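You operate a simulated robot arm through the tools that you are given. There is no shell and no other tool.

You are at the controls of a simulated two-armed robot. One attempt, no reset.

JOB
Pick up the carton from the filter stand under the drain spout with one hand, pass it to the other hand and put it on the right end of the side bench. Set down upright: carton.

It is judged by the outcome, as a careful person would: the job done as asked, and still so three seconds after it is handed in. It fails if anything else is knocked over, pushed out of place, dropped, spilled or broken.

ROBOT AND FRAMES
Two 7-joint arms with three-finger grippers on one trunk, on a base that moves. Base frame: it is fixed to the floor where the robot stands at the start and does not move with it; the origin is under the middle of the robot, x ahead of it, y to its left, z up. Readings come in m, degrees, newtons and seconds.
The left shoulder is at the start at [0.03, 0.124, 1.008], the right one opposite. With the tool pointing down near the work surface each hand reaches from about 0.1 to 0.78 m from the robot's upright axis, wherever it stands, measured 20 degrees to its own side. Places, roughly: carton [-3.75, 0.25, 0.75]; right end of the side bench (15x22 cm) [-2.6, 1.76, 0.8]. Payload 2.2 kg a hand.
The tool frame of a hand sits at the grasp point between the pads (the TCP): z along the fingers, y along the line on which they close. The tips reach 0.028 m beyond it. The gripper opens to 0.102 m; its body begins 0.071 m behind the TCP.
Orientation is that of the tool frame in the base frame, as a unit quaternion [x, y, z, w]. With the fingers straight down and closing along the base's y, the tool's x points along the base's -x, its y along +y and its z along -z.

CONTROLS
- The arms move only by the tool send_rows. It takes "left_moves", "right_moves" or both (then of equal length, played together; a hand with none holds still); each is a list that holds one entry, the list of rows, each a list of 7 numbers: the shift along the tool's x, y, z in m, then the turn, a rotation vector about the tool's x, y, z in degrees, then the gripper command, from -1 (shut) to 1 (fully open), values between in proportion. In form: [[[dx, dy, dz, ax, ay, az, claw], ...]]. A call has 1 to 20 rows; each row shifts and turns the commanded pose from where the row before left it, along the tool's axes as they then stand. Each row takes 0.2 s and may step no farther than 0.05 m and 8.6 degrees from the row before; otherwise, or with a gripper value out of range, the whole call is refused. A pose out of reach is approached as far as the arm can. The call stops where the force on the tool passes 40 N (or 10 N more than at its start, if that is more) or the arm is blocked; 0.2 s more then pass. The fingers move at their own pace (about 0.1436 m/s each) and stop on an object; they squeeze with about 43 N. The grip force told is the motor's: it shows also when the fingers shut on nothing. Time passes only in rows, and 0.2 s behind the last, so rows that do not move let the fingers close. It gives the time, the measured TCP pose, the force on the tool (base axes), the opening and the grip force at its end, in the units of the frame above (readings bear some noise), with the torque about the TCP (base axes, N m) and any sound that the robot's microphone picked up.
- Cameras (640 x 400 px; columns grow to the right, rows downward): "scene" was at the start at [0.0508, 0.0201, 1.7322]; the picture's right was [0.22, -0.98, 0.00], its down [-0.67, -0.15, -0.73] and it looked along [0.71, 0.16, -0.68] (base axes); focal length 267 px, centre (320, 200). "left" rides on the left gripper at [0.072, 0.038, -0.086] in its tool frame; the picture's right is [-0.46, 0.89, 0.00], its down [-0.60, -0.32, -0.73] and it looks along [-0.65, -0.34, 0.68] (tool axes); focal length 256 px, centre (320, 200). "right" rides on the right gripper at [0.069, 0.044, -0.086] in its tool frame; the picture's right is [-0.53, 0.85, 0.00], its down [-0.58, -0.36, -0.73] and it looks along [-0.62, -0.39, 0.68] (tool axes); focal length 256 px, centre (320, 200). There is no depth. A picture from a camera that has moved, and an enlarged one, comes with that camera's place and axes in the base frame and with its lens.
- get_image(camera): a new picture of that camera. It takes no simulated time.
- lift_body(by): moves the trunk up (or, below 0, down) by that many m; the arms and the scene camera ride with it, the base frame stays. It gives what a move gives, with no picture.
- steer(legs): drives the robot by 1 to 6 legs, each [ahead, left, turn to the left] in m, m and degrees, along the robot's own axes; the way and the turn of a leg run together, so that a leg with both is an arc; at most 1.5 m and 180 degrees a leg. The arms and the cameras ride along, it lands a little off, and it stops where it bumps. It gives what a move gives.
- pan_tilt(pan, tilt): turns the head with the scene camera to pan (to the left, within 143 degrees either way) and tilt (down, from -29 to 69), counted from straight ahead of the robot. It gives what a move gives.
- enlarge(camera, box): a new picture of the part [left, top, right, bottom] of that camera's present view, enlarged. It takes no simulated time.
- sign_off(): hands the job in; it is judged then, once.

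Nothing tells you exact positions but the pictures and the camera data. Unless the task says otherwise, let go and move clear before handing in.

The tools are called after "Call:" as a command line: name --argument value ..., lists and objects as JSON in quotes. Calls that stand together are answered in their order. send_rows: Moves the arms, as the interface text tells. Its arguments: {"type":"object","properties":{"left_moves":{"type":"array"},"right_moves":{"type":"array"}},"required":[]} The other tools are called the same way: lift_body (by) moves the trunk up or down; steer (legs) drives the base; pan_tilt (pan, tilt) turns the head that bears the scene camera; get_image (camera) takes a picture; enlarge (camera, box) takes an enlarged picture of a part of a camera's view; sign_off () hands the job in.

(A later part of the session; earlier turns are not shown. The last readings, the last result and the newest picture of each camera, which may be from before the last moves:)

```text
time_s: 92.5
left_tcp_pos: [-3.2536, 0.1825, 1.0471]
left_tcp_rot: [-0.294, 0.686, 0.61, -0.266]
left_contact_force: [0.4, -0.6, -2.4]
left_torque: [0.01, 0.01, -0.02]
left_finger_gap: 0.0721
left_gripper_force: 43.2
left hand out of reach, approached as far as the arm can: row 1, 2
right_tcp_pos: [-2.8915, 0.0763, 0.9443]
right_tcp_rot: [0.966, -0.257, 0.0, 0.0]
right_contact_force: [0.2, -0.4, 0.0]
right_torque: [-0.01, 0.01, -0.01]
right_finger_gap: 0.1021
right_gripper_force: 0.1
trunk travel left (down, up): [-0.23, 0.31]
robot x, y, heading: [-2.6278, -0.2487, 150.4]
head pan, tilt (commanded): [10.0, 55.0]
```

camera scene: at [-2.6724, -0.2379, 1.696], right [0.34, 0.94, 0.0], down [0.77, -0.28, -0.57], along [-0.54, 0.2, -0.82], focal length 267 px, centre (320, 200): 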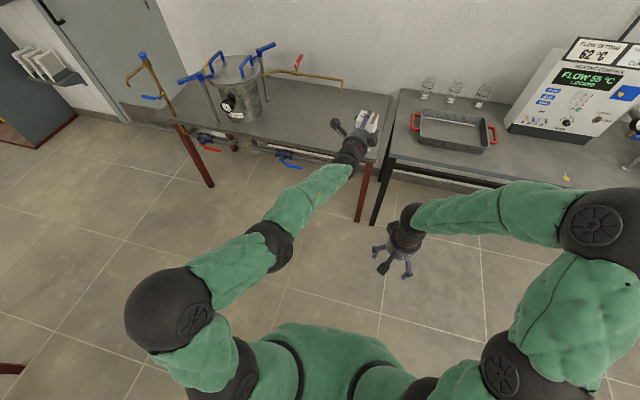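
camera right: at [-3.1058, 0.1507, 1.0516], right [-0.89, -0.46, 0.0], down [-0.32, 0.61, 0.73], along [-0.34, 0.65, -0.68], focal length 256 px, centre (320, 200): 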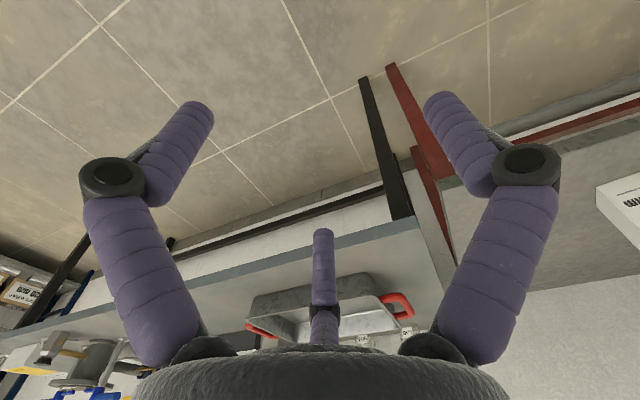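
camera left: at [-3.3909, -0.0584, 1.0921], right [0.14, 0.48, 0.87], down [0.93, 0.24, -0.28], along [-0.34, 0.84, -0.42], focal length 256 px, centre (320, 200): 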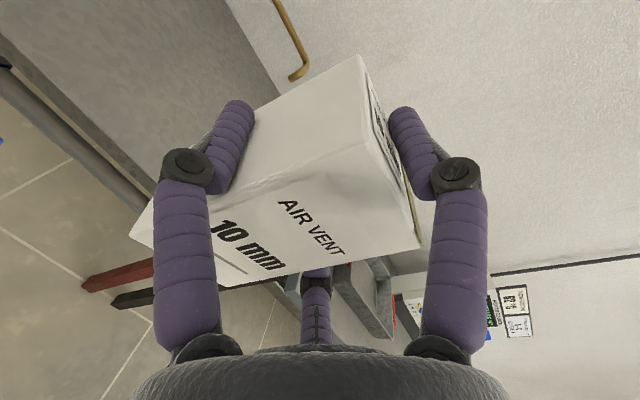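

The yaw is blocked but the hand is centred in front. I'll test whether it can retract straight back along its own axis.

Call:
send_rows --left_moves '[[[0, 0, -0.02, 0, 0, 0, -0.5], [0, 0, -0.02, 0, 0, 0, -0.5], [0, 0, -0.02, 0, 0, 0, -0.5]]]'

Call:
pan_tilt --pan 40 --tilt 55

Call:
get_image --camera "scene"

```text
time_s: 93.3
left_tcp_pos: [-3.2074, 0.1459, 1.0588]
left_tcp_rot: [-0.298, 0.686, 0.607, -0.267]
left_contact_force: [0.5, -0.6, -1.6]
left_torque: [-0.01, 0.01, 0.03]
left_finger_gap: 0.0723
left_gripper_force: 42.3
left hand out of reach, approached as far as the arm can: row 2, 3
right_tcp_pos: [-2.892, 0.0748, 0.9445]
right_tcp_rot: [0.966, -0.257, 0.0, -0.001]
right_contact_force: [0.1, -0.3, 0.7]
right_torque: [0.02, 0.03, 0.03]
right_finger_gap: 0.102
right_gripper_force: 0.0
trunk travel left (down, up): [-0.23, 0.31]
robot x, y, heading: [-2.6312, -0.2512, 150.0]
head pan, tilt (commanded): [10.0, 55.0]
```

```text
time_s: 94.3
left_tcp_pos: [-3.2069, 0.1485, 1.0578]
left_tcp_rot: [-0.298, 0.687, 0.607, -0.267]
left_contact_force: [-0.1, -1.0, -1.8]
left_torque: [0.02, 0.01, 0.02]
left_finger_gap: 0.0724
left_gripper_force: 42.5
right_tcp_pos: [-2.8915, 0.0767, 0.9435]
right_tcp_rot: [0.966, -0.258, 0.0, 0.0]
right_contact_force: [-0.5, 0.2, 1.1]
right_torque: [-0.01, 0.0, -0.01]
right_finger_gap: 0.102
right_gripper_force: 0.0
trunk travel left (down, up): [-0.23, 0.31]
robot x, y, heading: [-2.6246, -0.2484, 150.2]
head pan, tilt (commanded): [40.0, 55.0]
```

```text
taken
camera scene: at [-2.6759, -0.2749, 1.696], right [-0.17, 0.98, 0.0], down [0.81, 0.14, -0.57], along [-0.56, -0.1, -0.82], focal length 267 px, centre (320, 200)
```

scene: 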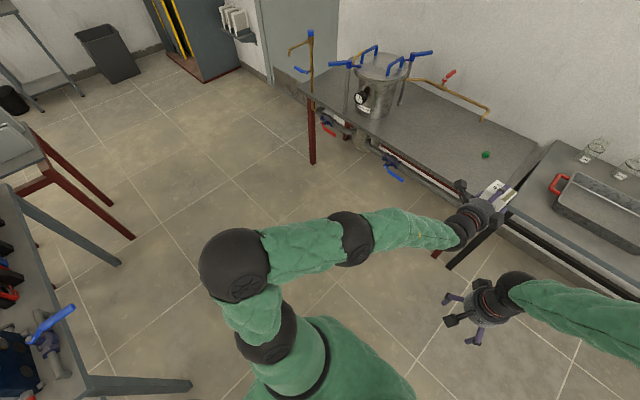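

The left hand now holds the carton at about 0.70 m ahead, near the midline, z≈1.06. Next, the right hand goes out to the right, up above the carton level, and forward alongside.

Call:
send_rows --right_moves '[[[0, -0.0375, 0, 0, 0, 0, 1], [0, -0.0375, 0, 0, 0, 0, 1], [0, -0.0375, 0, 0, 0, 0, 1], [0, -0.0375, 0, 0, 0, 0, 1], [0, 0, -0.044, 0, 0, 0, 1], [0, 0, -0.044, 0, 0, 0, 1], [0, 0, -0.044, 0, 0, 0, 1], [0, 0, -0.044, 0, 0, 0, 1], [0, 0, -0.044, 0, 0, 0, 1]]]'

Call:
send_rows --right_moves '[[[-0.04, 0, 0, 0, 0, 0, 1], [-0.04, 0, 0, 0, 0, 0, 1], [-0.04, 0, 0, 0, 0, 0, 1], [-0.04, 0, 0, 0, 0, 0, 1], [-0.04, 0, 0, 0, 0, 0, 1], [-0.04, 0, 0, 0, 0, 0, 1]]]'

Call:
pan_tilt --pan -5 --tilt 50

Call:
get_image --camera "scene"

```text
time_s: 96.3
left_tcp_pos: [-3.2059, 0.147, 1.0574]
left_tcp_rot: [-0.298, 0.687, 0.607, -0.267]
left_contact_force: [-0.7, 0.5, -2.6]
left_torque: [0.0, 0.01, -0.01]
left_finger_gap: 0.0722
left_gripper_force: 42.1
right_tcp_pos: [-2.8163, 0.2048, 1.1616]
right_tcp_rot: [0.966, -0.258, 0.001, 0.0]
right_contact_force: [0.2, 0.2, -0.3]
right_torque: [0.02, 0.03, 0.01]
right_finger_gap: 0.1021
right_gripper_force: 0.2
trunk travel left (down, up): [-0.23, 0.31]
robot x, y, heading: [-2.6247, -0.2506, 150.4]
head pan, tilt (commanded): [40.0, 55.0]
```

```text
time_s: 97.7
left_tcp_pos: [-3.2081, 0.1483, 1.0564]
left_tcp_rot: [-0.298, 0.687, 0.606, -0.268]
left_contact_force: [0.4, 0.5, -2.6]
left_torque: [0.0, -0.01, -0.02]
left_finger_gap: 0.0723
left_gripper_force: 43.2
right_tcp_pos: [-3.0247, 0.322, 1.1615]
right_tcp_rot: [0.966, -0.258, 0.001, 0.0]
right_contact_force: [-0.6, 0.1, 0.4]
right_torque: [-0.02, -0.01, -0.01]
right_finger_gap: 0.1018
right_gripper_force: 0.1
trunk travel left (down, up): [-0.23, 0.31]
robot x, y, heading: [-2.628, -0.2505, 150.0]
head pan, tilt (commanded): [40.0, 55.0]
```

```text
time_s: 98.8
left_tcp_pos: [-3.2069, 0.1471, 1.0574]
left_tcp_rot: [-0.298, 0.687, 0.607, -0.267]
left_contact_force: [0.6, -0.3, -2.4]
left_torque: [-0.04, -0.04, -0.01]
left_finger_gap: 0.0722
left_gripper_force: 42.9
right_tcp_pos: [-3.025, 0.321, 1.1641]
right_tcp_rot: [0.966, -0.257, 0.001, 0.0]
right_contact_force: [-0.5, 0.4, -0.2]
right_torque: [0.0, 0.01, -0.05]
right_finger_gap: 0.102
right_gripper_force: 0.1
trunk travel left (down, up): [-0.23, 0.31]
robot x, y, heading: [-2.6306, -0.2498, 150.2]
head pan, tilt (commanded): [-5.0, 50.0]
```

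```text
taken
camera scene: at [-2.6681, -0.2184, 1.7025], right [0.57, 0.82, 0.0], down [0.63, -0.44, -0.64], along [-0.53, 0.37, -0.77], focal length 267 px, centre (320, 200)
```

scene: 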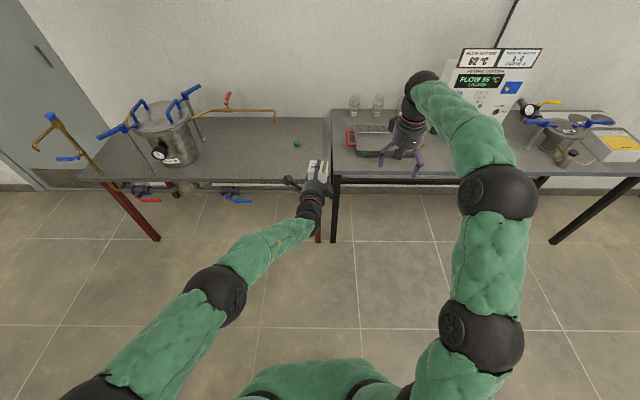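

Right hand is beside and above. Now I yaw it clockwise by ~104° so its thumb will go behind the carton's far face and its two fingers along the sides.

Call:
send_rows --right_moves '[[[0, 0, 0, 0, 0, 8, 1], [0, 0, 0, 0, 0, 8, 1], [0, 0, 0, 0, 0, 8, 1], [0, 0, 0, 0, 0, 8, 1], [0, 0, 0, 0, 0, 8, 1], [0, 0, 0, 0, 0, 8, 1], [0, 0, 0, 0, 0, 8, 1], [0, 0, 0, 0, 0, 8, 1], [0, 0, 0, 0, 0, 8, 1], [0, 0, 0, 0, 0, 8, 1], [0, 0, 0, 0, 0, 8, 1], [0, 0, 0, 0, 0, 8, 1], [0, 0, 0, 0, 0, 8, 1]]]'

Call:
get_image --camera "scene"

Call:
get_image --camera "right"

```text
time_s: 101.6
left_tcp_pos: [-3.207, 0.1463, 1.0579]
left_tcp_rot: [-0.297, 0.688, 0.606, -0.267]
left_contact_force: [-0.7, 0.0, -1.5]
left_torque: [-0.06, 0.02, -0.01]
left_finger_gap: 0.072
left_gripper_force: 43.3
right_tcp_pos: [-3.0244, 0.3261, 1.1648]
right_tcp_rot: [-0.391, 0.92, 0.001, 0.0]
right_contact_force: [-1.2, 0.3, 0.4]
right_torque: [0.0, 0.0, -0.03]
right_finger_gap: 0.102
right_gripper_force: 0.1
trunk travel left (down, up): [-0.23, 0.31]
robot x, y, heading: [-2.6279, -0.2498, 150.0]
head pan, tilt (commanded): [-5.0, 50.0]
```

```text
taken
camera scene: at [-2.668, -0.2183, 1.7025], right [0.57, 0.82, 0.0], down [0.63, -0.44, -0.64], along [-0.53, 0.37, -0.77], focal length 267 px, centre (320, 200)
```

scene: 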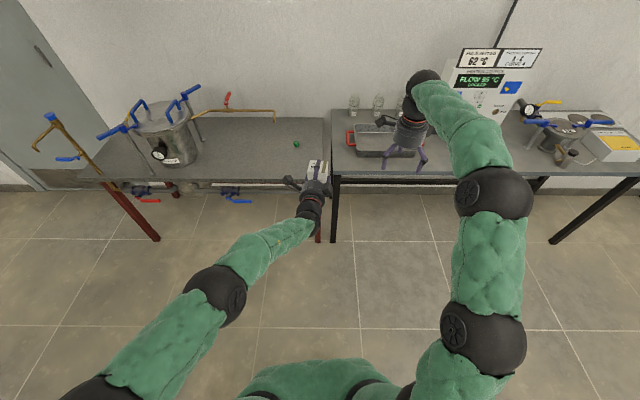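

```text
taken
camera right: at [-3.1046, 0.3071, 1.2514], right [-0.24, 0.97, 0.0], down [0.66, 0.16, 0.73], along [0.71, 0.17, -0.68], focal length 256 px, centre (320, 200)
```

right: 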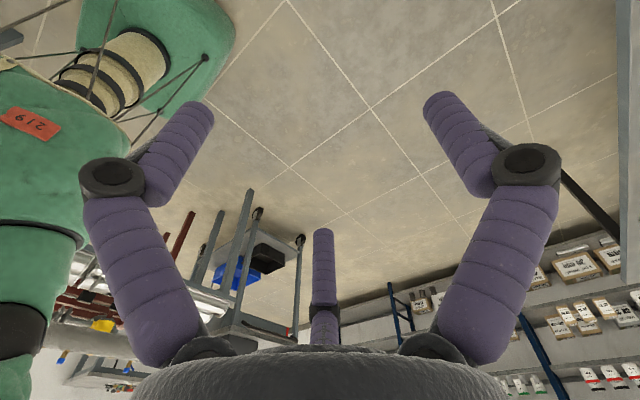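

The right hand has its thumb direction forward now (az 136°). I'll zoom on the carton in the left hand to verify its pose before moving over it.

Call:
pan_tilt --pan -5 --tilt 45

Call:
enlarge --camera "scene" --box '[275, 160, 355, 220]'

Call:
get_image --camera "left"

```text
time_s: 102.3
left_tcp_pos: [-3.2074, 0.1474, 1.0567]
left_tcp_rot: [-0.298, 0.688, 0.606, -0.266]
left_contact_force: [0.3, 0.0, -3.5]
left_torque: [-0.02, -0.02, -0.03]
left_finger_gap: 0.0721
left_gripper_force: 43.5
right_tcp_pos: [-3.024, 0.3269, 1.1645]
right_tcp_rot: [-0.392, 0.92, 0.001, 0.0]
right_contact_force: [0.9, -0.3, -0.7]
right_torque: [0.04, 0.01, 0.02]
right_finger_gap: 0.1021
right_gripper_force: 0.1
trunk travel left (down, up): [-0.23, 0.31]
robot x, y, heading: [-2.6281, -0.249, 150.3]
head pan, tilt (commanded): [-5.0, 45.0]
```

```text
6.67 times, centred on (315, 190) of scene
camera zoom: at [-2.6715, -0.2159, 1.7094], right [0.57, 0.82, 0.0], down [0.58, -0.41, -0.71], along [-0.58, 0.4, -0.71], focal length 1777 px, centre (353, 267)
```

zoom: 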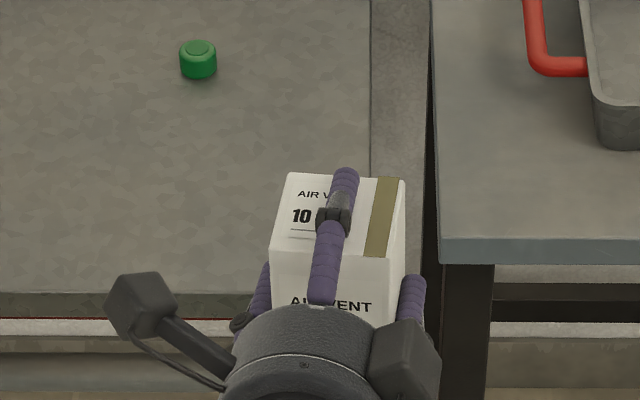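

```text
taken
camera left: at [-3.1955, 0.0402, 1.1056], right [0.24, 0.42, 0.88], down [0.97, -0.08, -0.23], along [-0.03, 0.91, -0.42], focal length 256 px, centre (320, 200)
```

left: 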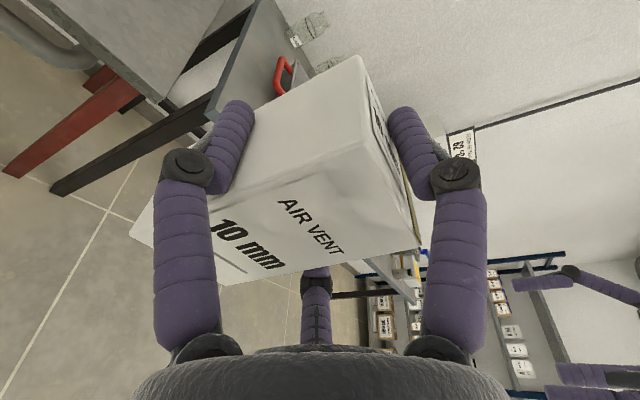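

The carton's top centre is at about (-3.213, 0.152), yaw 137.5°, top z≈1.092 — consistent. I'll move the right hand sideways above it with 3 cm clearance over the left thumb.

Call:
send_rows --right_moves '[[[0, 0, -0.025, 0, 0, -1.5, 1], [0.043, 0.001, 0, 0, 0, 0, 1], [0.043, 0.001, 0, 0, 0, 0, 1], [0.043, 0.001, 0, 0, 0, 0, 1], [0.043, 0.001, 0, 0, 0, 0, 1], [0.043, 0.001, 0, 0, 0, 0, 1], [0.042, 0.001, 0, 0, 0, 0, 1], [0, 0, 0, 0, 0, 0, 1]]]'

Call:
get_image --camera "scene"

Call:
get_image --camera "right"

Call:
get_image --camera "left"

```text
time_s: 104.1
left_tcp_pos: [-3.2079, 0.1479, 1.0576]
left_tcp_rot: [-0.298, 0.687, 0.607, -0.268]
left_contact_force: [0.0, -0.6, -1.7]
left_torque: [-0.02, 0.0, 0.07]
left_finger_gap: 0.0721
left_gripper_force: 43.2
right_tcp_pos: [-3.1997, 0.1425, 1.1879]
right_tcp_rot: [-0.403, 0.915, 0.0, 0.0]
right_contact_force: [0.2, 1.7, -0.2]
right_torque: [-0.04, 0.05, -0.01]
right_finger_gap: 0.1022
right_gripper_force: 0.1
trunk travel left (down, up): [-0.23, 0.31]
robot x, y, heading: [-2.6337, -0.2469, 150.2]
head pan, tilt (commanded): [-5.0, 45.0]
```

```text
taken
camera scene: at [-2.6703, -0.2154, 1.7095], right [0.57, 0.82, 0.0], down [0.58, -0.41, -0.71], along [-0.58, 0.4, -0.71], focal length 267 px, centre (320, 200)
```

scene: 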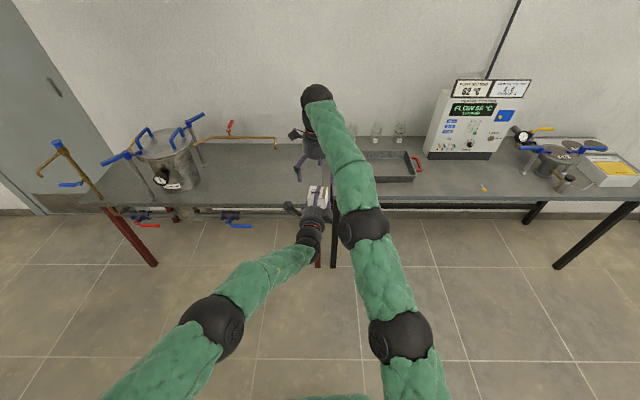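

```text
taken
camera right: at [-3.2799, 0.1212, 1.2758], right [-0.26, 0.96, 0.0], down [0.66, 0.18, 0.73], along [0.7, 0.19, -0.68], focal length 256 px, centre (320, 200)
```

right: 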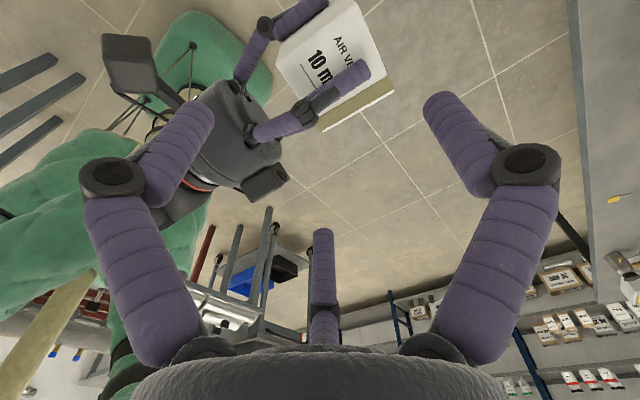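

```text
taken
camera left: at [-3.1946, 0.0406, 1.106], right [0.24, 0.42, 0.88], down [0.97, -0.08, -0.23], along [-0.03, 0.91, -0.42], focal length 256 px, centre (320, 200)
```

left: 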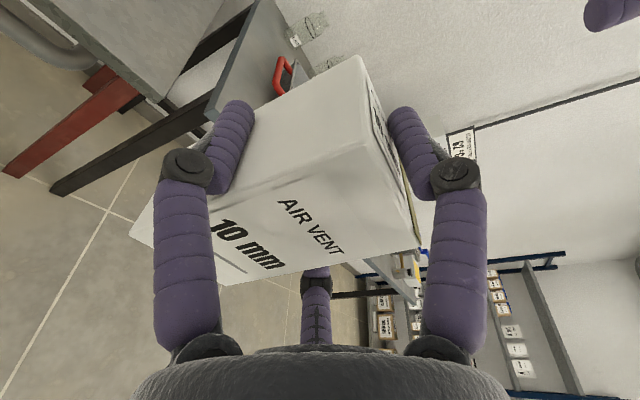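

The right-camera projection matches the carton's corners to the pixel. I'll nudge 8 mm forward and descend 8 cm, then check.

Call:
send_rows --right_moves '[[[0.001, 0.004, 0, 0, 0, 0, 1], [0.001, 0.004, 0, 0, 0, 0, 1], [0, 0, 0.02, 0, 0, 0, 1], [0, 0, 0.02, 0, 0, 0, 1], [0, 0, 0.02, 0, 0, 0, 1], [0, 0, 0.015, 0, 0, 0, 1], [0, 0, 0, 0, 0, 0, 1]]]'

Call:
get_image --camera "right"

Call:
enlarge --camera "scene" --box '[260, 120, 380, 240]'

Call:
get_image --camera "left"

```text
time_s: 105.7
left_tcp_pos: [-3.2069, 0.1476, 1.0584]
left_tcp_rot: [-0.298, 0.687, 0.607, -0.267]
left_contact_force: [0.3, 0.3, -2.4]
left_torque: [0.01, 0.0, 0.0]
left_finger_gap: 0.0723
left_gripper_force: 42.8
right_tcp_pos: [-3.2026, 0.1423, 1.1124]
right_tcp_rot: [-0.403, 0.915, -0.001, 0.0]
right_contact_force: [0.2, -0.7, -0.9]
right_torque: [-0.01, 0.02, 0.0]
right_finger_gap: 0.1022
right_gripper_force: 0.0
right hand out of reach, approached as far as the arm can: row 1, 2
trunk travel left (down, up): [-0.23, 0.31]
robot x, y, heading: [-2.631, -0.2499, 150.4]
head pan, tilt (commanded): [-5.0, 45.0]
```

```text
taken
camera right: at [-3.282, 0.1214, 1.1988], right [-0.26, 0.96, 0.0], down [0.66, 0.18, 0.73], along [0.71, 0.19, -0.68], focal length 256 px, centre (320, 200)
```

right: 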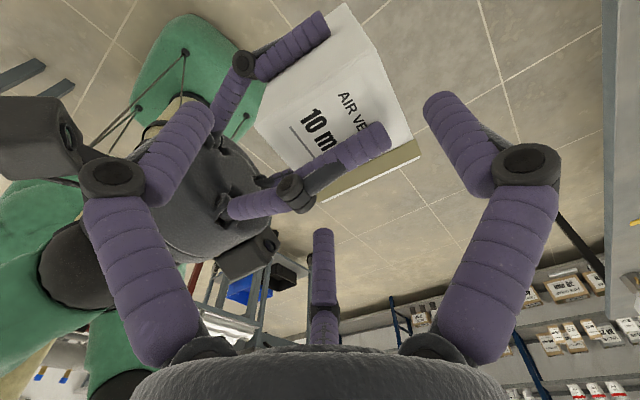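

```text
3.33 times, centred on (320, 180) of scene
camera zoom: at [-2.6716, -0.216, 1.7094], right [0.57, 0.82, 0.0], down [0.58, -0.4, -0.71], along [-0.58, 0.4, -0.71], focal length 889 px, centre (320, 267)
```

zoom: 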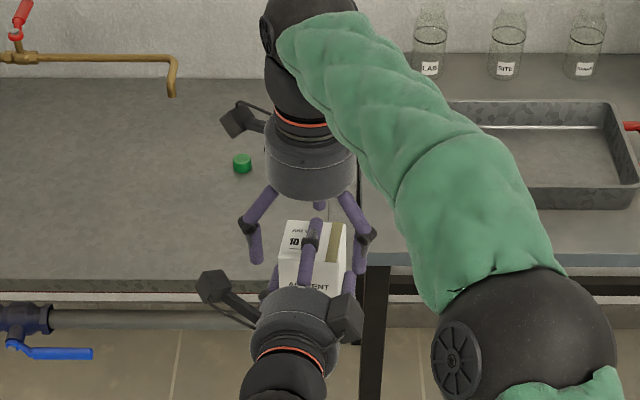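

```text
taken
camera left: at [-3.1955, 0.0401, 1.1056], right [0.24, 0.42, 0.88], down [0.97, -0.08, -0.23], along [-0.03, 0.91, -0.42], focal length 256 px, centre (320, 200)
```

left: 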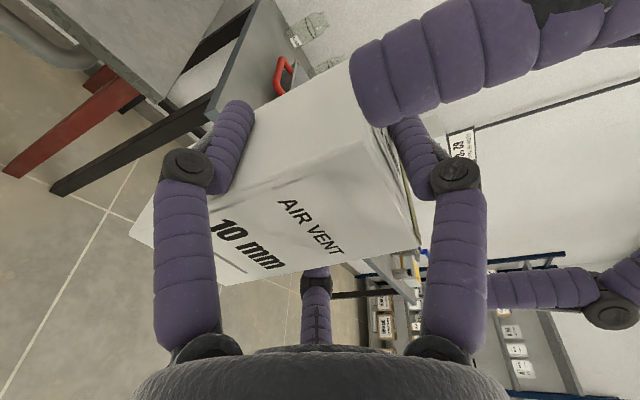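

Fingers straddle the carton's top; forward reach is better now that it's lower. I'll nudge 6 mm forward and descend the remaining ~2.8 cm.

Call:
send_rows --right_moves '[[[0, 0.006, 0.004, 0, 0, 0, 1], [0, 0, 0.012, 0, 0, 0, 1], [0, 0, 0.012, 0, 0, 0, 1], [0, 0, 0, 0, 0, 0, 1]]]'

Call:
get_image --camera "right"

Call:
enlarge --camera "scene" --box '[270, 150, 370, 240]'

Call:
get_image --camera "left"

```text
time_s: 106.7
left_tcp_pos: [-3.2064, 0.1483, 1.0566]
left_tcp_rot: [-0.297, 0.687, 0.607, -0.267]
left_contact_force: [0.4, 0.6, -2.7]
left_torque: [-0.02, -0.03, -0.03]
left_finger_gap: 0.0723
left_gripper_force: 43.4
right_tcp_pos: [-3.2055, 0.1458, 1.0849]
right_tcp_rot: [-0.404, 0.915, -0.001, 0.0]
right_contact_force: [0.8, -0.4, 0.7]
right_torque: [0.01, 0.03, -0.03]
right_finger_gap: 0.1019
right_gripper_force: 0.1
trunk travel left (down, up): [-0.23, 0.31]
robot x, y, heading: [-2.629, -0.2498, 149.9]
head pan, tilt (commanded): [-5.0, 45.0]
```

```text
taken
camera right: at [-3.2855, 0.1257, 1.1724], right [-0.26, 0.96, 0.0], down [0.66, 0.18, 0.73], along [0.7, 0.19, -0.68], focal length 256 px, centre (320, 200)
```

right: 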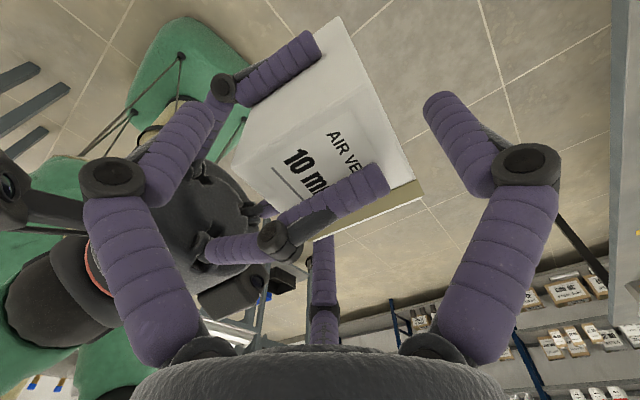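

```text
4.44 times, centred on (320, 195) of scene
camera zoom: at [-2.6715, -0.2161, 1.7094], right [0.57, 0.82, 0.0], down [0.58, -0.4, -0.71], along [-0.58, 0.4, -0.71], focal length 1185 px, centre (320, 222)
```

zoom: 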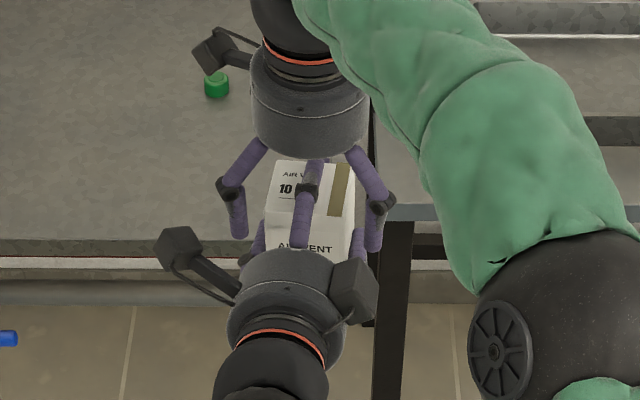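

```text
taken
camera left: at [-3.1955, 0.0401, 1.1057], right [0.24, 0.42, 0.88], down [0.97, -0.08, -0.23], along [-0.03, 0.91, -0.42], focal length 256 px, centre (320, 200)
```

left: 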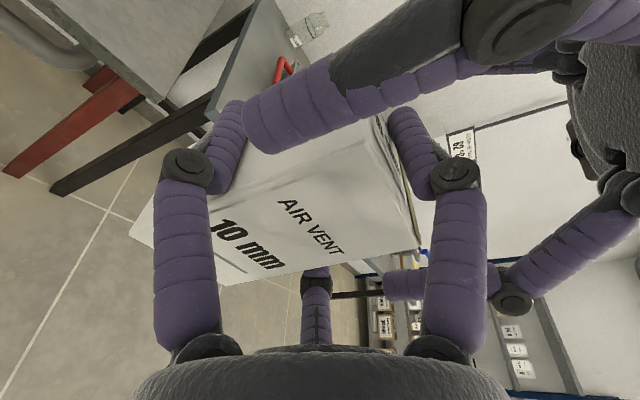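

The right hand is in place around the carton's top (offset ~1 cm toward its palm side as wanted). Closing it gently while the left keeps holding.

Call:
send_rows --right_moves '[[[0, 0, 0, 0, 0, 0, 0.7], [0, 0, 0, 0, 0, 0, 0.55], [0, 0, 0, 0, 0, 0, 0.4], [0, 0, 0, 0, 0, 0, 0.3], [0, 0, 0, 0, 0, 0, 0.2]]]'

Call:
get_image --camera "right"

Call:
enlarge --camera "scene" --box '[270, 150, 370, 240]'

Call:
get_image --camera "left"

```text
time_s: 107.9
left_tcp_pos: [-3.2072, 0.1476, 1.0566]
left_tcp_rot: [-0.298, 0.687, 0.607, -0.267]
left_contact_force: [17.4, -7.5, 2.1]
left_torque: [0.08, 0.04, 0.08]
left_finger_gap: 0.0725
left_gripper_force: 35.2
right_tcp_pos: [-3.2069, 0.1472, 1.084]
right_tcp_rot: [-0.404, 0.915, 0.0, -0.002]
right_contact_force: [-17.9, 7.1, -1.9]
right_torque: [0.13, 0.46, -0.1]
right_finger_gap: 0.0729
right_gripper_force: 43.2
trunk travel left (down, up): [-0.23, 0.31]
robot x, y, heading: [-2.6292, -0.2497, 150.1]
head pan, tilt (commanded): [-5.0, 45.0]
```

```text
taken
camera right: at [-3.286, 0.126, 1.1727], right [-0.26, 0.96, 0.0], down [0.66, 0.18, 0.73], along [0.7, 0.19, -0.68], focal length 256 px, centre (320, 200)
```

right: 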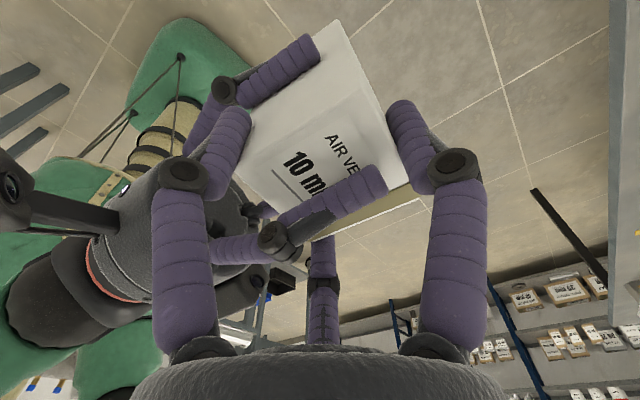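

```text
4.44 times, centred on (320, 195) of scene
camera zoom: at [-2.6716, -0.2159, 1.7094], right [0.57, 0.82, 0.0], down [0.58, -0.4, -0.71], along [-0.58, 0.4, -0.71], focal length 1185 px, centre (320, 222)
```

zoom: 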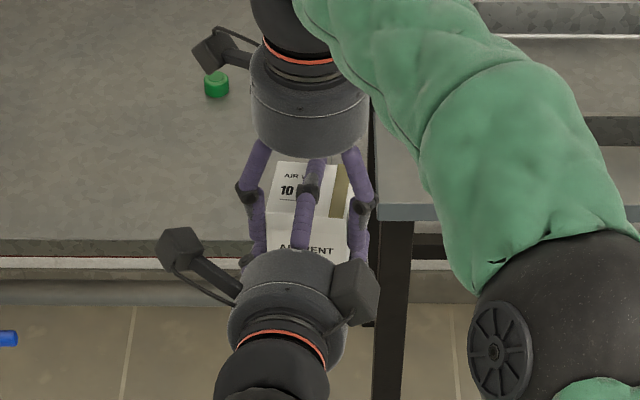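

```text
taken
camera left: at [-3.1949, 0.0406, 1.1051], right [0.24, 0.42, 0.88], down [0.97, -0.08, -0.23], along [-0.03, 0.91, -0.42], focal length 256 px, centre (320, 200)
```

left: 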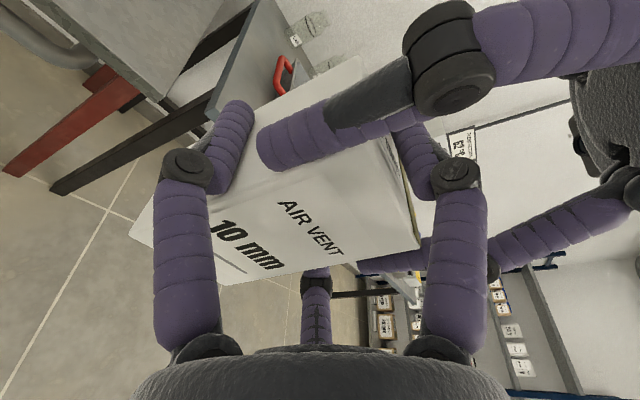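

The right hand holds with 43 N (gap 0.073). Now I firm the right grip and open the left hand in stages.

Call:
send_rows --left_moves '[[[0, 0, 0, 0, 0, 0, -0.5], [0, 0, 0, 0, 0, 0, -0.5], [0, 0, 0, 0, 0, 0, 0.5], [0, 0, 0, 0, 0, 0, 0.6], [0, 0, 0, 0, 0, 0, 0.6]]]' --right_moves '[[[0, 0, 0, 0, 0, 0, -0.3], [0, 0, 0, 0, 0, 0, -0.5], [0, 0, 0, 0, 0, 0, -0.5], [0, 0, 0, 0, 0, 0, -0.5], [0, 0, 0, 0, 0, 0, -0.5]]]'

Call:
get_image --camera "right"

Call:
get_image --camera "left"

Call:
enlarge --camera "scene" --box '[270, 150, 370, 240]'

```text
time_s: 109.1
left_tcp_pos: [-3.2076, 0.1464, 1.0569]
left_tcp_rot: [-0.298, 0.686, 0.607, -0.267]
left_contact_force: [0.0, 0.6, 0.1]
left_torque: [0.01, -0.02, -0.02]
left_finger_gap: 0.0815
left_gripper_force: 0.0
right_tcp_pos: [-3.2065, 0.1464, 1.0843]
right_tcp_rot: [-0.404, 0.915, -0.001, 0.0]
right_contact_force: [-0.3, 0.5, 0.5]
right_torque: [-0.04, 0.01, 0.04]
right_finger_gap: 0.0725
right_gripper_force: 43.1
trunk travel left (down, up): [-0.23, 0.31]
robot x, y, heading: [-2.6309, -0.2492, 150.0]
head pan, tilt (commanded): [-5.0, 45.0]
```

```text
taken
camera right: at [-3.2855, 0.1257, 1.172], right [-0.26, 0.96, 0.0], down [0.66, 0.18, 0.73], along [0.71, 0.19, -0.68], focal length 256 px, centre (320, 200)
```

right: 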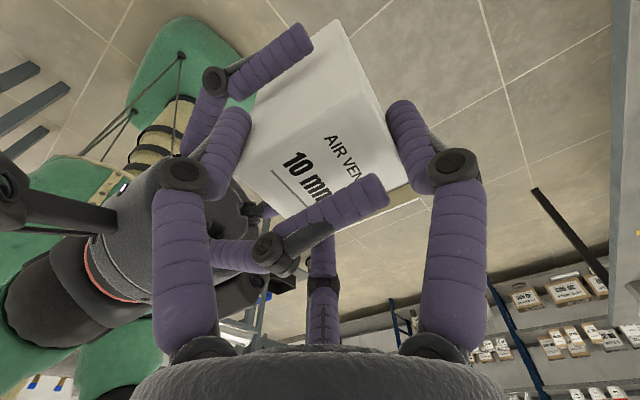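

```text
taken
camera left: at [-3.1958, 0.0401, 1.1059], right [0.24, 0.42, 0.88], down [0.97, -0.08, -0.23], along [-0.03, 0.91, -0.42], focal length 256 px, centre (320, 200)
```

left: 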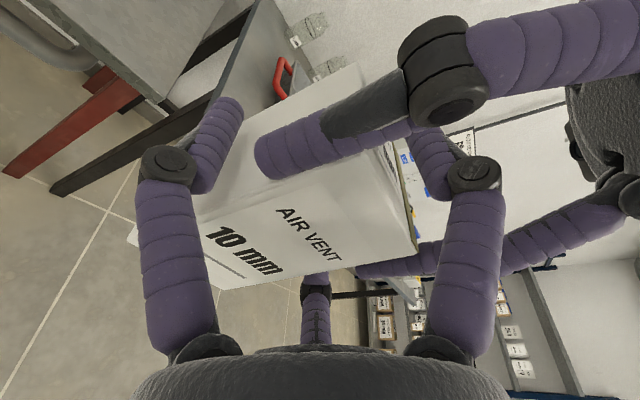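

```text
4.44 times, centred on (320, 195) of scene
camera zoom: at [-2.6716, -0.2159, 1.7094], right [0.57, 0.82, 0.0], down [0.58, -0.4, -0.71], along [-0.58, 0.4, -0.71], focal length 1185 px, centre (320, 222)
```

zoom: 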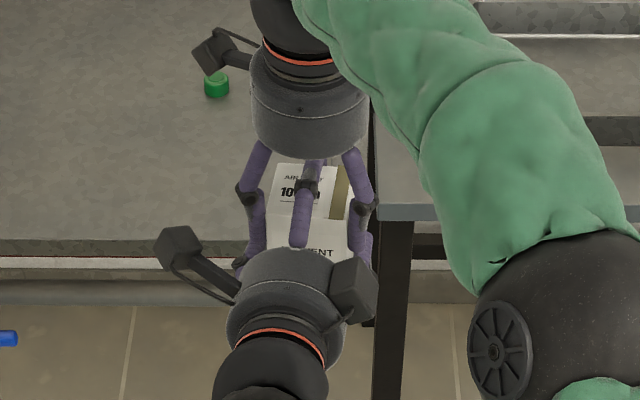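

The right hand holds the carton alone now; left fingers are free of it. I'll open the left a bit more and back it out in small steps.

Call:
send_rows --left_moves '[[[0, 0, 0, 0, 0, 0, 0.75], [0, 0, 0, 0, 0, 0, 0.75], [0, -0.0012, -0.01, 0, 0, 0, 0.75], [0, -0.0012, -0.01, 0, 0, 0, 0.75]]]'

Call:
get_image --camera "left"

```text
time_s: 110.1
left_tcp_pos: [-3.1898, 0.1358, 1.0594]
left_tcp_rot: [-0.298, 0.687, 0.607, -0.267]
left_contact_force: [-0.4, 1.0, -0.5]
left_torque: [-0.02, -0.02, -0.01]
left_finger_gap: 0.0893
left_gripper_force: 0.0
right_tcp_pos: [-3.2068, 0.1464, 1.0851]
right_tcp_rot: [-0.403, 0.915, 0.0, 0.0]
right_contact_force: [-0.5, 0.8, 0.0]
right_torque: [0.01, 0.01, 0.02]
right_finger_gap: 0.0724
right_gripper_force: 43.6
trunk travel left (down, up): [-0.23, 0.31]
robot x, y, heading: [-2.6288, -0.2537, 150.1]
head pan, tilt (commanded): [-5.0, 45.0]
```

```text
taken
camera left: at [-3.1789, 0.0286, 1.1071], right [0.24, 0.42, 0.88], down [0.97, -0.08, -0.23], along [-0.03, 0.91, -0.42], focal length 256 px, centre (320, 200)
```

left: 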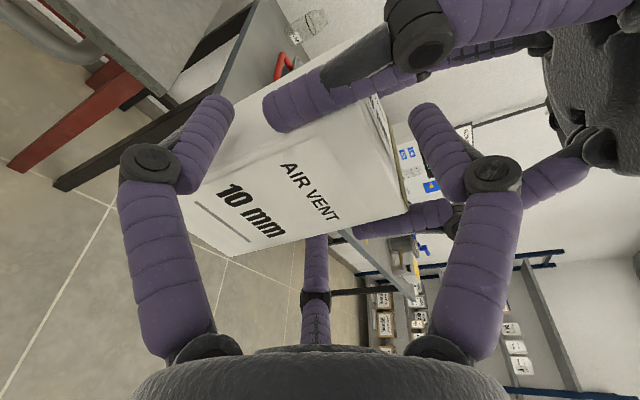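

Backing out works without contact. Continuing.

Call:
send_rows --left_moves '[[[0.001, -0.002, -0.012, 0, 0, 0, 0.75], [0.001, -0.002, -0.012, 0, 0, 0, 0.75], [0, -0.0015, -0.012, 0, 0, 0, 0.75]]]'

Call:
get_image --camera "left"

```text
time_s: 110.9
left_tcp_pos: [-3.1626, 0.1123, 1.0617]
left_tcp_rot: [-0.298, 0.686, 0.607, -0.267]
left_contact_force: [0.5, -0.7, -0.5]
left_torque: [0.02, 0.01, -0.03]
left_finger_gap: 0.0891
left_gripper_force: 0.0
left hand out of reach, approached as far as the arm can: row 1, 2
right_tcp_pos: [-3.2048, 0.1467, 1.0845]
right_tcp_rot: [-0.404, 0.915, 0.0, -0.001]
right_contact_force: [-0.1, -0.2, 0.8]
right_torque: [0.01, -0.01, 0.0]
right_finger_gap: 0.0725
right_gripper_force: 43.0
trunk travel left (down, up): [-0.23, 0.31]
robot x, y, heading: [-2.6315, -0.2486, 150.1]
head pan, tilt (commanded): [-5.0, 45.0]
```

```text
taken
camera left: at [-3.1513, 0.0061, 1.1093], right [0.24, 0.42, 0.88], down [0.97, -0.08, -0.23], along [-0.03, 0.91, -0.42], focal length 256 px, centre (320, 200)
```

left: 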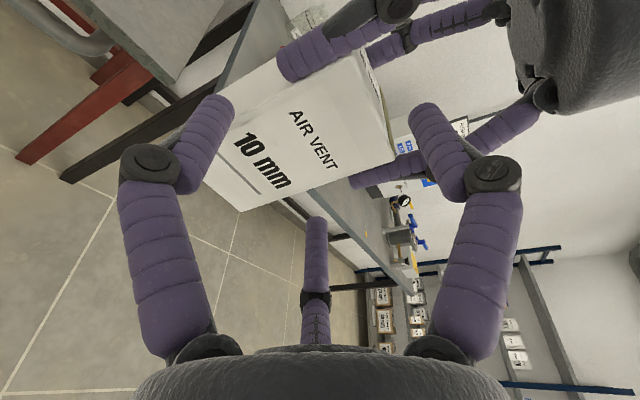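

Nearly clear; a few more centimetres back.

Call:
send_rows --left_moves '[[[0, -0.0015, -0.015, 0, 0, 0, 0.75], [0, -0.0015, -0.015, 0, 0, 0, 0.75], [0, -0.0015, -0.015, 0, 0, 0, 0.75]]]'

Call:
get_image --camera "left"

Call:
get_image --camera "scene"

```text
time_s: 111.7
left_tcp_pos: [-3.1307, 0.0817, 1.0644]
left_tcp_rot: [-0.298, 0.686, 0.608, -0.267]
left_contact_force: [0.0, -0.1, 0.7]
left_torque: [-0.02, 0.0, -0.03]
left_finger_gap: 0.0896
left_gripper_force: 0.1
right_tcp_pos: [-3.2062, 0.1468, 1.0854]
right_tcp_rot: [-0.403, 0.915, 0.0, 0.0]
right_contact_force: [-0.6, -0.3, -0.2]
right_torque: [0.02, -0.02, 0.0]
right_finger_gap: 0.0722
right_gripper_force: 42.4
trunk travel left (down, up): [-0.23, 0.31]
robot x, y, heading: [-2.6339, -0.2489, 150.0]
head pan, tilt (commanded): [-5.0, 45.0]
```

```text
taken
camera left: at [-3.1192, -0.025, 1.1116], right [0.24, 0.42, 0.88], down [0.97, -0.08, -0.23], along [-0.03, 0.91, -0.42], focal length 256 px, centre (320, 200)
```

left: 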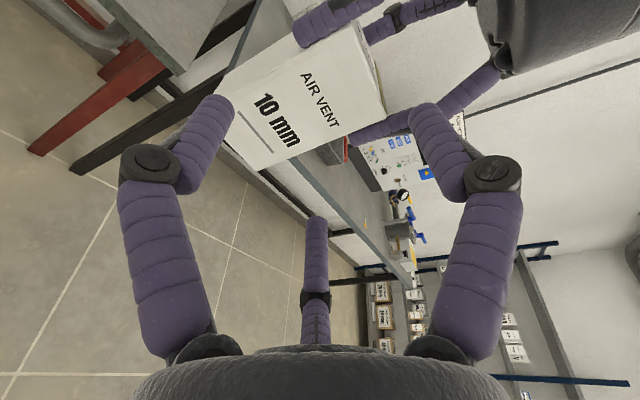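

```text
taken
camera scene: at [-2.6711, -0.2165, 1.7094], right [0.57, 0.82, 0.0], down [0.58, -0.4, -0.71], along [-0.58, 0.4, -0.71], focal length 267 px, centre (320, 200)
```

scene: 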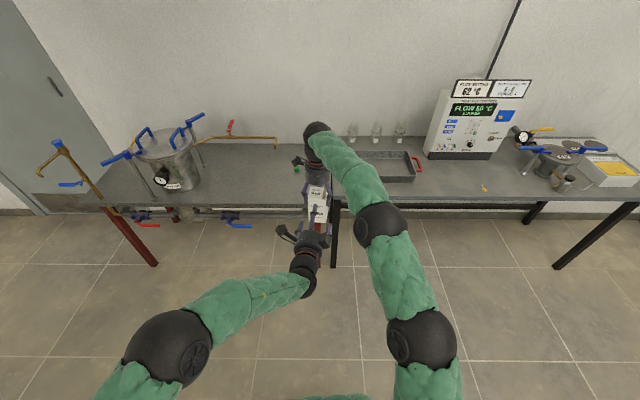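

Handover complete: the right hand alone holds the carton and the left is clear. I'll move the right hand out to the right, then the left hand to the left.

Call:
send_rows --right_moves '[[[-0.03, 0, 0, 0, 0, 0, -0.5], [-0.035, 0, 0, 0, 0, 0, -0.5], [-0.035, 0, 0, 0, 0, 0, -0.5], [-0.035, 0, 0, 0, 0, 0, -0.5], [-0.03, 0, 0, 0, 0, 0, -0.5]]]'

Call:
send_rows --left_moves '[[[0.03, 0, 0, 0, 0, 0, 0.75], [0.03, 0, 0, 0, 0, 0, 0.75], [0.03, 0, 0, 0, 0, 0, 0.75], [0.03, 0, 0, 0, 0, 0, 0.75], [0.03, 0, 0, 0, 0, 0, 0.75], [0.03, 0, 0, 0, 0, 0, 0.75]]]'

Call:
get_image --camera "scene"

Call:
get_image --camera "right"

```text
time_s: 112.9
left_tcp_pos: [-3.1302, 0.0833, 1.0622]
left_tcp_rot: [-0.297, 0.687, 0.607, -0.268]
left_contact_force: [0.3, -0.4, -0.4]
left_torque: [0.03, 0.03, -0.01]
left_finger_gap: 0.0891
left_gripper_force: 0.0
right_tcp_pos: [-3.095, 0.2686, 1.0845]
right_tcp_rot: [-0.403, 0.915, -0.002, -0.001]
right_contact_force: [-0.2, 0.1, 0.3]
right_torque: [0.0, 0.02, 0.02]
right_finger_gap: 0.0724
right_gripper_force: 42.9
trunk travel left (down, up): [-0.23, 0.31]
robot x, y, heading: [-2.6304, -0.2523, 150.2]
head pan, tilt (commanded): [-5.0, 45.0]
```

```text
time_s: 114.3
left_tcp_pos: [-3.138, 0.0737, 1.0729]
left_tcp_rot: [-0.3, 0.687, 0.605, -0.27]
left_contact_force: [0.1, 0.4, -0.5]
left_torque: [-0.01, -0.01, -0.01]
left_finger_gap: 0.0891
left_gripper_force: 0.1
left hand out of reach, approached as far as the arm can: row 1, 2, 3, 4, 5, 6
right_tcp_pos: [-3.0953, 0.2694, 1.0849]
right_tcp_rot: [-0.404, 0.915, 0.0, 0.0]
right_contact_force: [-0.6, 0.0, 0.4]
right_torque: [-0.01, -0.08, 0.02]
right_finger_gap: 0.0721
right_gripper_force: 43.3
trunk travel left (down, up): [-0.23, 0.31]
robot x, y, heading: [-2.631, -0.253, 150.3]
head pan, tilt (commanded): [-5.0, 45.0]
```

```text
taken
camera scene: at [-2.6716, -0.2158, 1.7094], right [0.57, 0.82, 0.0], down [0.58, -0.4, -0.71], along [-0.58, 0.4, -0.71], focal length 267 px, centre (320, 200)
```

scene: 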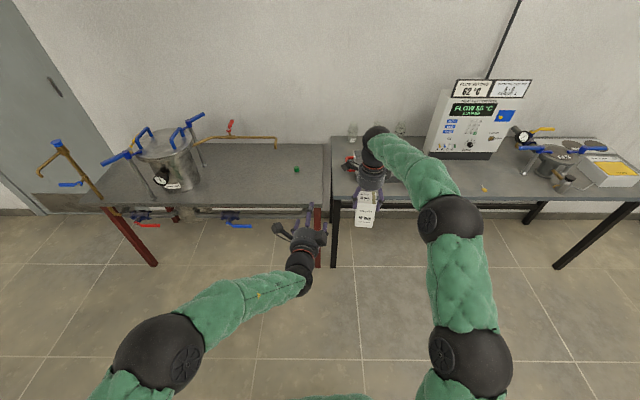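

```text
taken
camera right: at [-3.1751, 0.2472, 1.1713], right [-0.26, 0.96, 0.0], down [0.66, 0.18, 0.73], along [0.71, 0.19, -0.68], focal length 256 px, centre (320, 200)
```

right: 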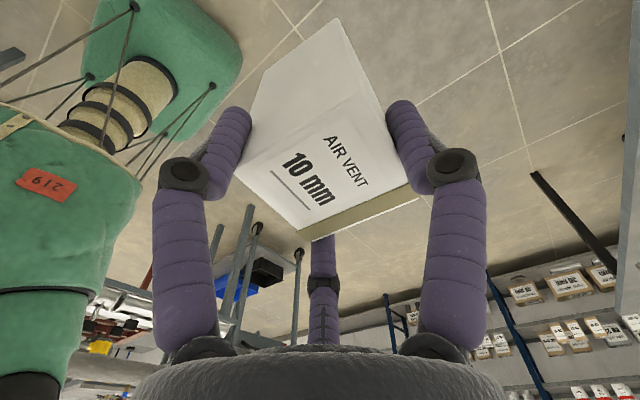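

The right hand holds the carton securely at ahead 0.66, right 0.22. I'll fold the left hand back to a pointing-down pose and move it left/back out of the way.

Call:
send_rows --left_moves '[[[0, 0, 0, 8.5, 0, 0, 0.75], [0, 0, 0, 8.5, 0, 0, 0.75], [0, 0, 0, 8.5, 0, 0, 0.75], [0, 0, 0, 8.5, 0, 0, 0.75], [0, 0, 0, 8.5, 0, 0, 0.75], [0, 0, 0, 8.5, 0, 0, 0.75], [0, 0, 0, 8.5, 0, 0, 0.75], [0, 0, 0, 8.5, 0, 0, 0.75], [0, 0, 0, 8.5, 0, 0, 0.75]]]'

Call:
send_rows --left_moves '[[[0.03, 0, 0, 0, 0, 0, 0.75], [0.03, 0, 0, 0, 0, 0, 0.75], [0.03, 0, 0, 0, 0, 0, 0.75], [0.03, 0, 0, 0, 0, 0, 0.75], [0.03, -0.03, 0, 0, 0, 0, 0.75], [0.03, -0.03, 0, 0, 0, 0, 0.75], [0.02, -0.03, 0, 0, 0, 0, 0.75]]]'

Call:
get_image --camera "scene"

```text
time_s: 116.3
left_tcp_pos: [-3.1385, 0.0743, 1.0743]
left_tcp_rot: [-0.395, 0.917, 0.053, -0.024]
left_contact_force: [-0.3, 0.1, -0.2]
left_torque: [0.01, 0.0, 0.03]
left_finger_gap: 0.0895
left_gripper_force: 0.1
right_tcp_pos: [-3.0961, 0.2694, 1.0835]
right_tcp_rot: [-0.404, 0.915, -0.001, 0.0]
right_contact_force: [-0.7, 0.5, -0.8]
right_torque: [0.0, 0.0, 0.03]
right_finger_gap: 0.0725
right_gripper_force: 42.6
trunk travel left (down, up): [-0.23, 0.31]
robot x, y, heading: [-2.6276, -0.2472, 150.0]
head pan, tilt (commanded): [-5.0, 45.0]
```

```text
time_s: 117.9
left_tcp_pos: [-3.2084, -0.1316, 1.0659]
left_tcp_rot: [-0.395, 0.917, 0.055, -0.026]
left_contact_force: [0.4, -0.9, -0.7]
left_torque: [0.0, 0.04, 0.01]
left_finger_gap: 0.0892
left_gripper_force: 0.0
right_tcp_pos: [-3.0948, 0.2667, 1.0852]
right_tcp_rot: [-0.403, 0.915, 0.0, 0.0]
right_contact_force: [-0.1, -0.3, 0.2]
right_torque: [0.02, 0.02, -0.01]
right_finger_gap: 0.0725
right_gripper_force: 43.5
trunk travel left (down, up): [-0.23, 0.31]
robot x, y, heading: [-2.6314, -0.2507, 150.5]
head pan, tilt (commanded): [-5.0, 45.0]
```

```text
taken
camera scene: at [-2.6707, -0.2172, 1.7095], right [0.57, 0.82, 0.0], down [0.58, -0.4, -0.71], along [-0.58, 0.41, -0.71], focal length 267 px, centre (320, 200)
```

scene: 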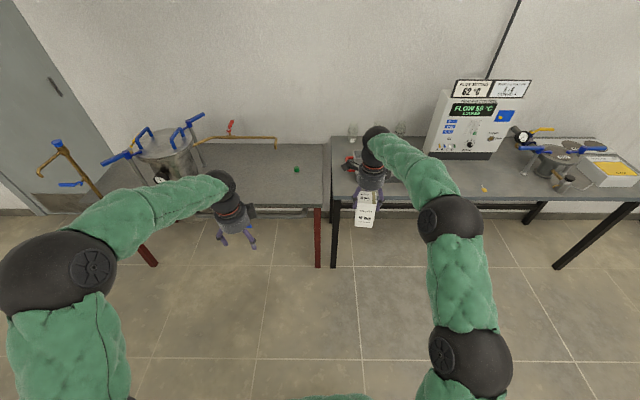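

Left arm is back in a natural pose. I'll pull it back a bit more, then slide the base right along the benches.

Call:
send_rows --left_moves '[[[0, -0.03, 0, 0, 0, 0, 0.75], [0, -0.03, 0, 0, 0, 0, 0.75], [0, -0.03, 0, 0, 0, 0, 0.75], [0, -0.03, 0, 0, 0, 0, 0.75]]]'

Call:
steer --legs '[[0.05, 0, -5], [0, -0.75, 0], [0, -0.7, 0]]'

Call:
get_image --camera "scene"

Call:
get_image --camera "right"

```text
time_s: 118.9
left_tcp_pos: [-3.1237, -0.2142, 1.0491]
left_tcp_rot: [-0.395, 0.917, 0.055, -0.025]
left_contact_force: [0.3, -0.6, 1.1]
left_torque: [0.04, 0.01, -0.03]
left_finger_gap: 0.0893
left_gripper_force: 0.0
right_tcp_pos: [-3.096, 0.2682, 1.0833]
right_tcp_rot: [-0.404, 0.915, 0.0, 0.0]
right_contact_force: [-0.1, -0.4, -0.1]
right_torque: [0.02, 0.01, 0.0]
right_finger_gap: 0.0722
right_gripper_force: 42.6
trunk travel left (down, up): [-0.23, 0.31]
robot x, y, heading: [-2.628, -0.2492, 150.1]
head pan, tilt (commanded): [-5.0, 45.0]
```

```text
time_s: 126.8
left_tcp_pos: [-2.3263, 1.0388, 1.0497]
left_tcp_rot: [-0.346, 0.936, 0.055, -0.023]
left_contact_force: [-0.1, 0.0, -0.1]
left_torque: [-0.03, 0.01, 0.01]
left_finger_gap: 0.0892
left_gripper_force: 0.1
right_tcp_pos: [-2.2465, 1.516, 1.0846]
right_tcp_rot: [-0.354, 0.935, -0.001, 0.0]
right_contact_force: [-0.2, -0.1, -2.1]
right_torque: [-0.07, 0.0, -0.02]
right_finger_gap: 0.0722
right_gripper_force: 42.8
trunk travel left (down, up): [-0.23, 0.31]
robot x, y, heading: [-1.8382, 0.9493, 144.0]
head pan, tilt (commanded): [-5.0, 45.0]
```

```text
taken
camera scene: at [-1.877, 0.9889, 1.7094], right [0.66, 0.75, 0.0], down [0.53, -0.46, -0.71], along [-0.53, 0.46, -0.71], focal length 267 px, centre (320, 200)
```

scene: 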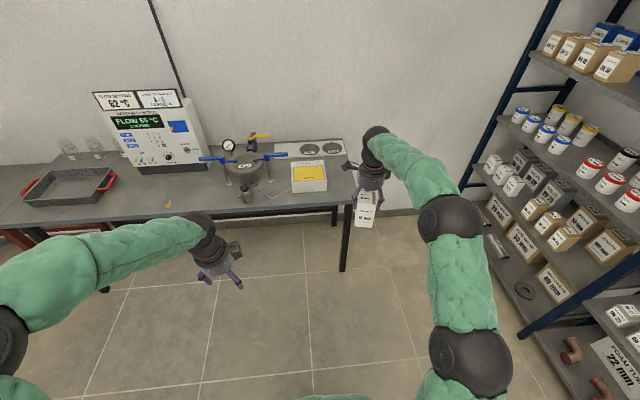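

```text
taken
camera right: at [-2.3284, 1.5026, 1.1712], right [-0.16, 0.99, 0.0], down [0.67, 0.11, 0.73], along [0.72, 0.12, -0.68], focal length 256 px, centre (320, 200)
```

right: 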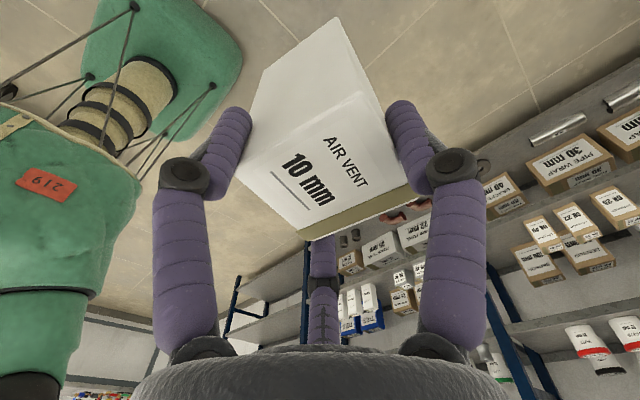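

The robot is in front of the bench's right end now. I'll zoom on the placement spot to get its exact geometry and height.

Call:
enlarge --camera "scene" --box '[230, 120, 390, 230]'

Call:
pan_tilt --pan 10 --tilt 30

Call:
enlarge --camera "scene" --box '[300, 150, 480, 270]'

```text
3.64 times, centred on (310, 175) of scene
camera zoom: at [-1.877, 0.9889, 1.7094], right [0.66, 0.75, 0.0], down [0.53, -0.46, -0.71], along [-0.53, 0.46, -0.71], focal length 969 px, centre (356, 291)
```

zoom: 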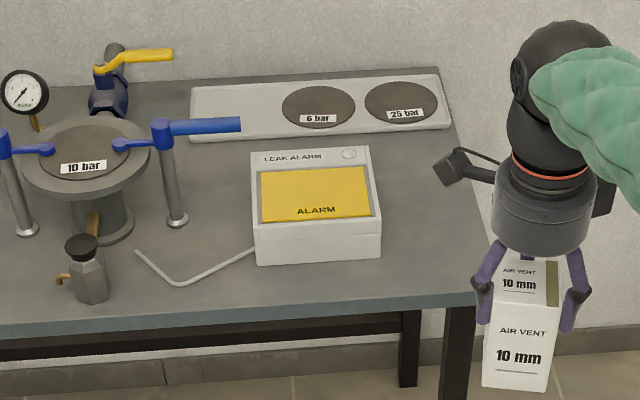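

```text
time_s: 127.6
left_tcp_pos: [-2.3269, 1.0396, 1.0497]
left_tcp_rot: [-0.346, 0.936, 0.055, -0.023]
left_contact_force: [0.2, -0.7, 0.2]
left_torque: [-0.01, 0.03, 0.05]
left_finger_gap: 0.0892
left_gripper_force: 0.2
right_tcp_pos: [-2.2468, 1.5154, 1.0843]
right_tcp_rot: [-0.355, 0.935, -0.001, 0.0]
right_contact_force: [0.0, -0.4, -3.5]
right_torque: [0.01, 0.03, -0.01]
right_finger_gap: 0.0721
right_gripper_force: 43.1
trunk travel left (down, up): [-0.23, 0.31]
robot x, y, heading: [-1.8396, 0.9487, 144.0]
head pan, tilt (commanded): [10.0, 30.0]
```

```text
3.33 times, centred on (390, 210) of scene
camera zoom: at [-1.8974, 0.9746, 1.732], right [0.44, 0.9, 0.0], down [0.45, -0.22, -0.87], along [-0.78, 0.38, -0.5], focal length 889 px, centre (87, 167)
```

zoom: 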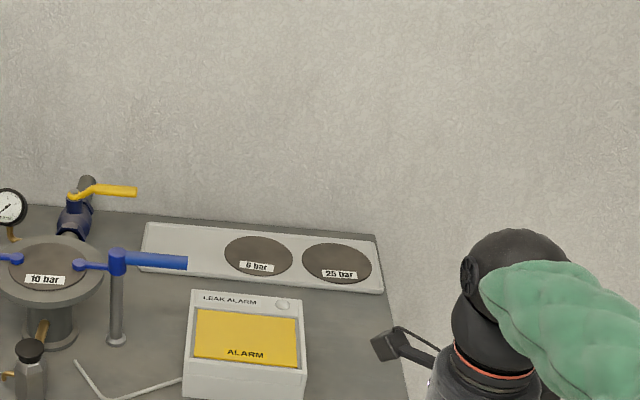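

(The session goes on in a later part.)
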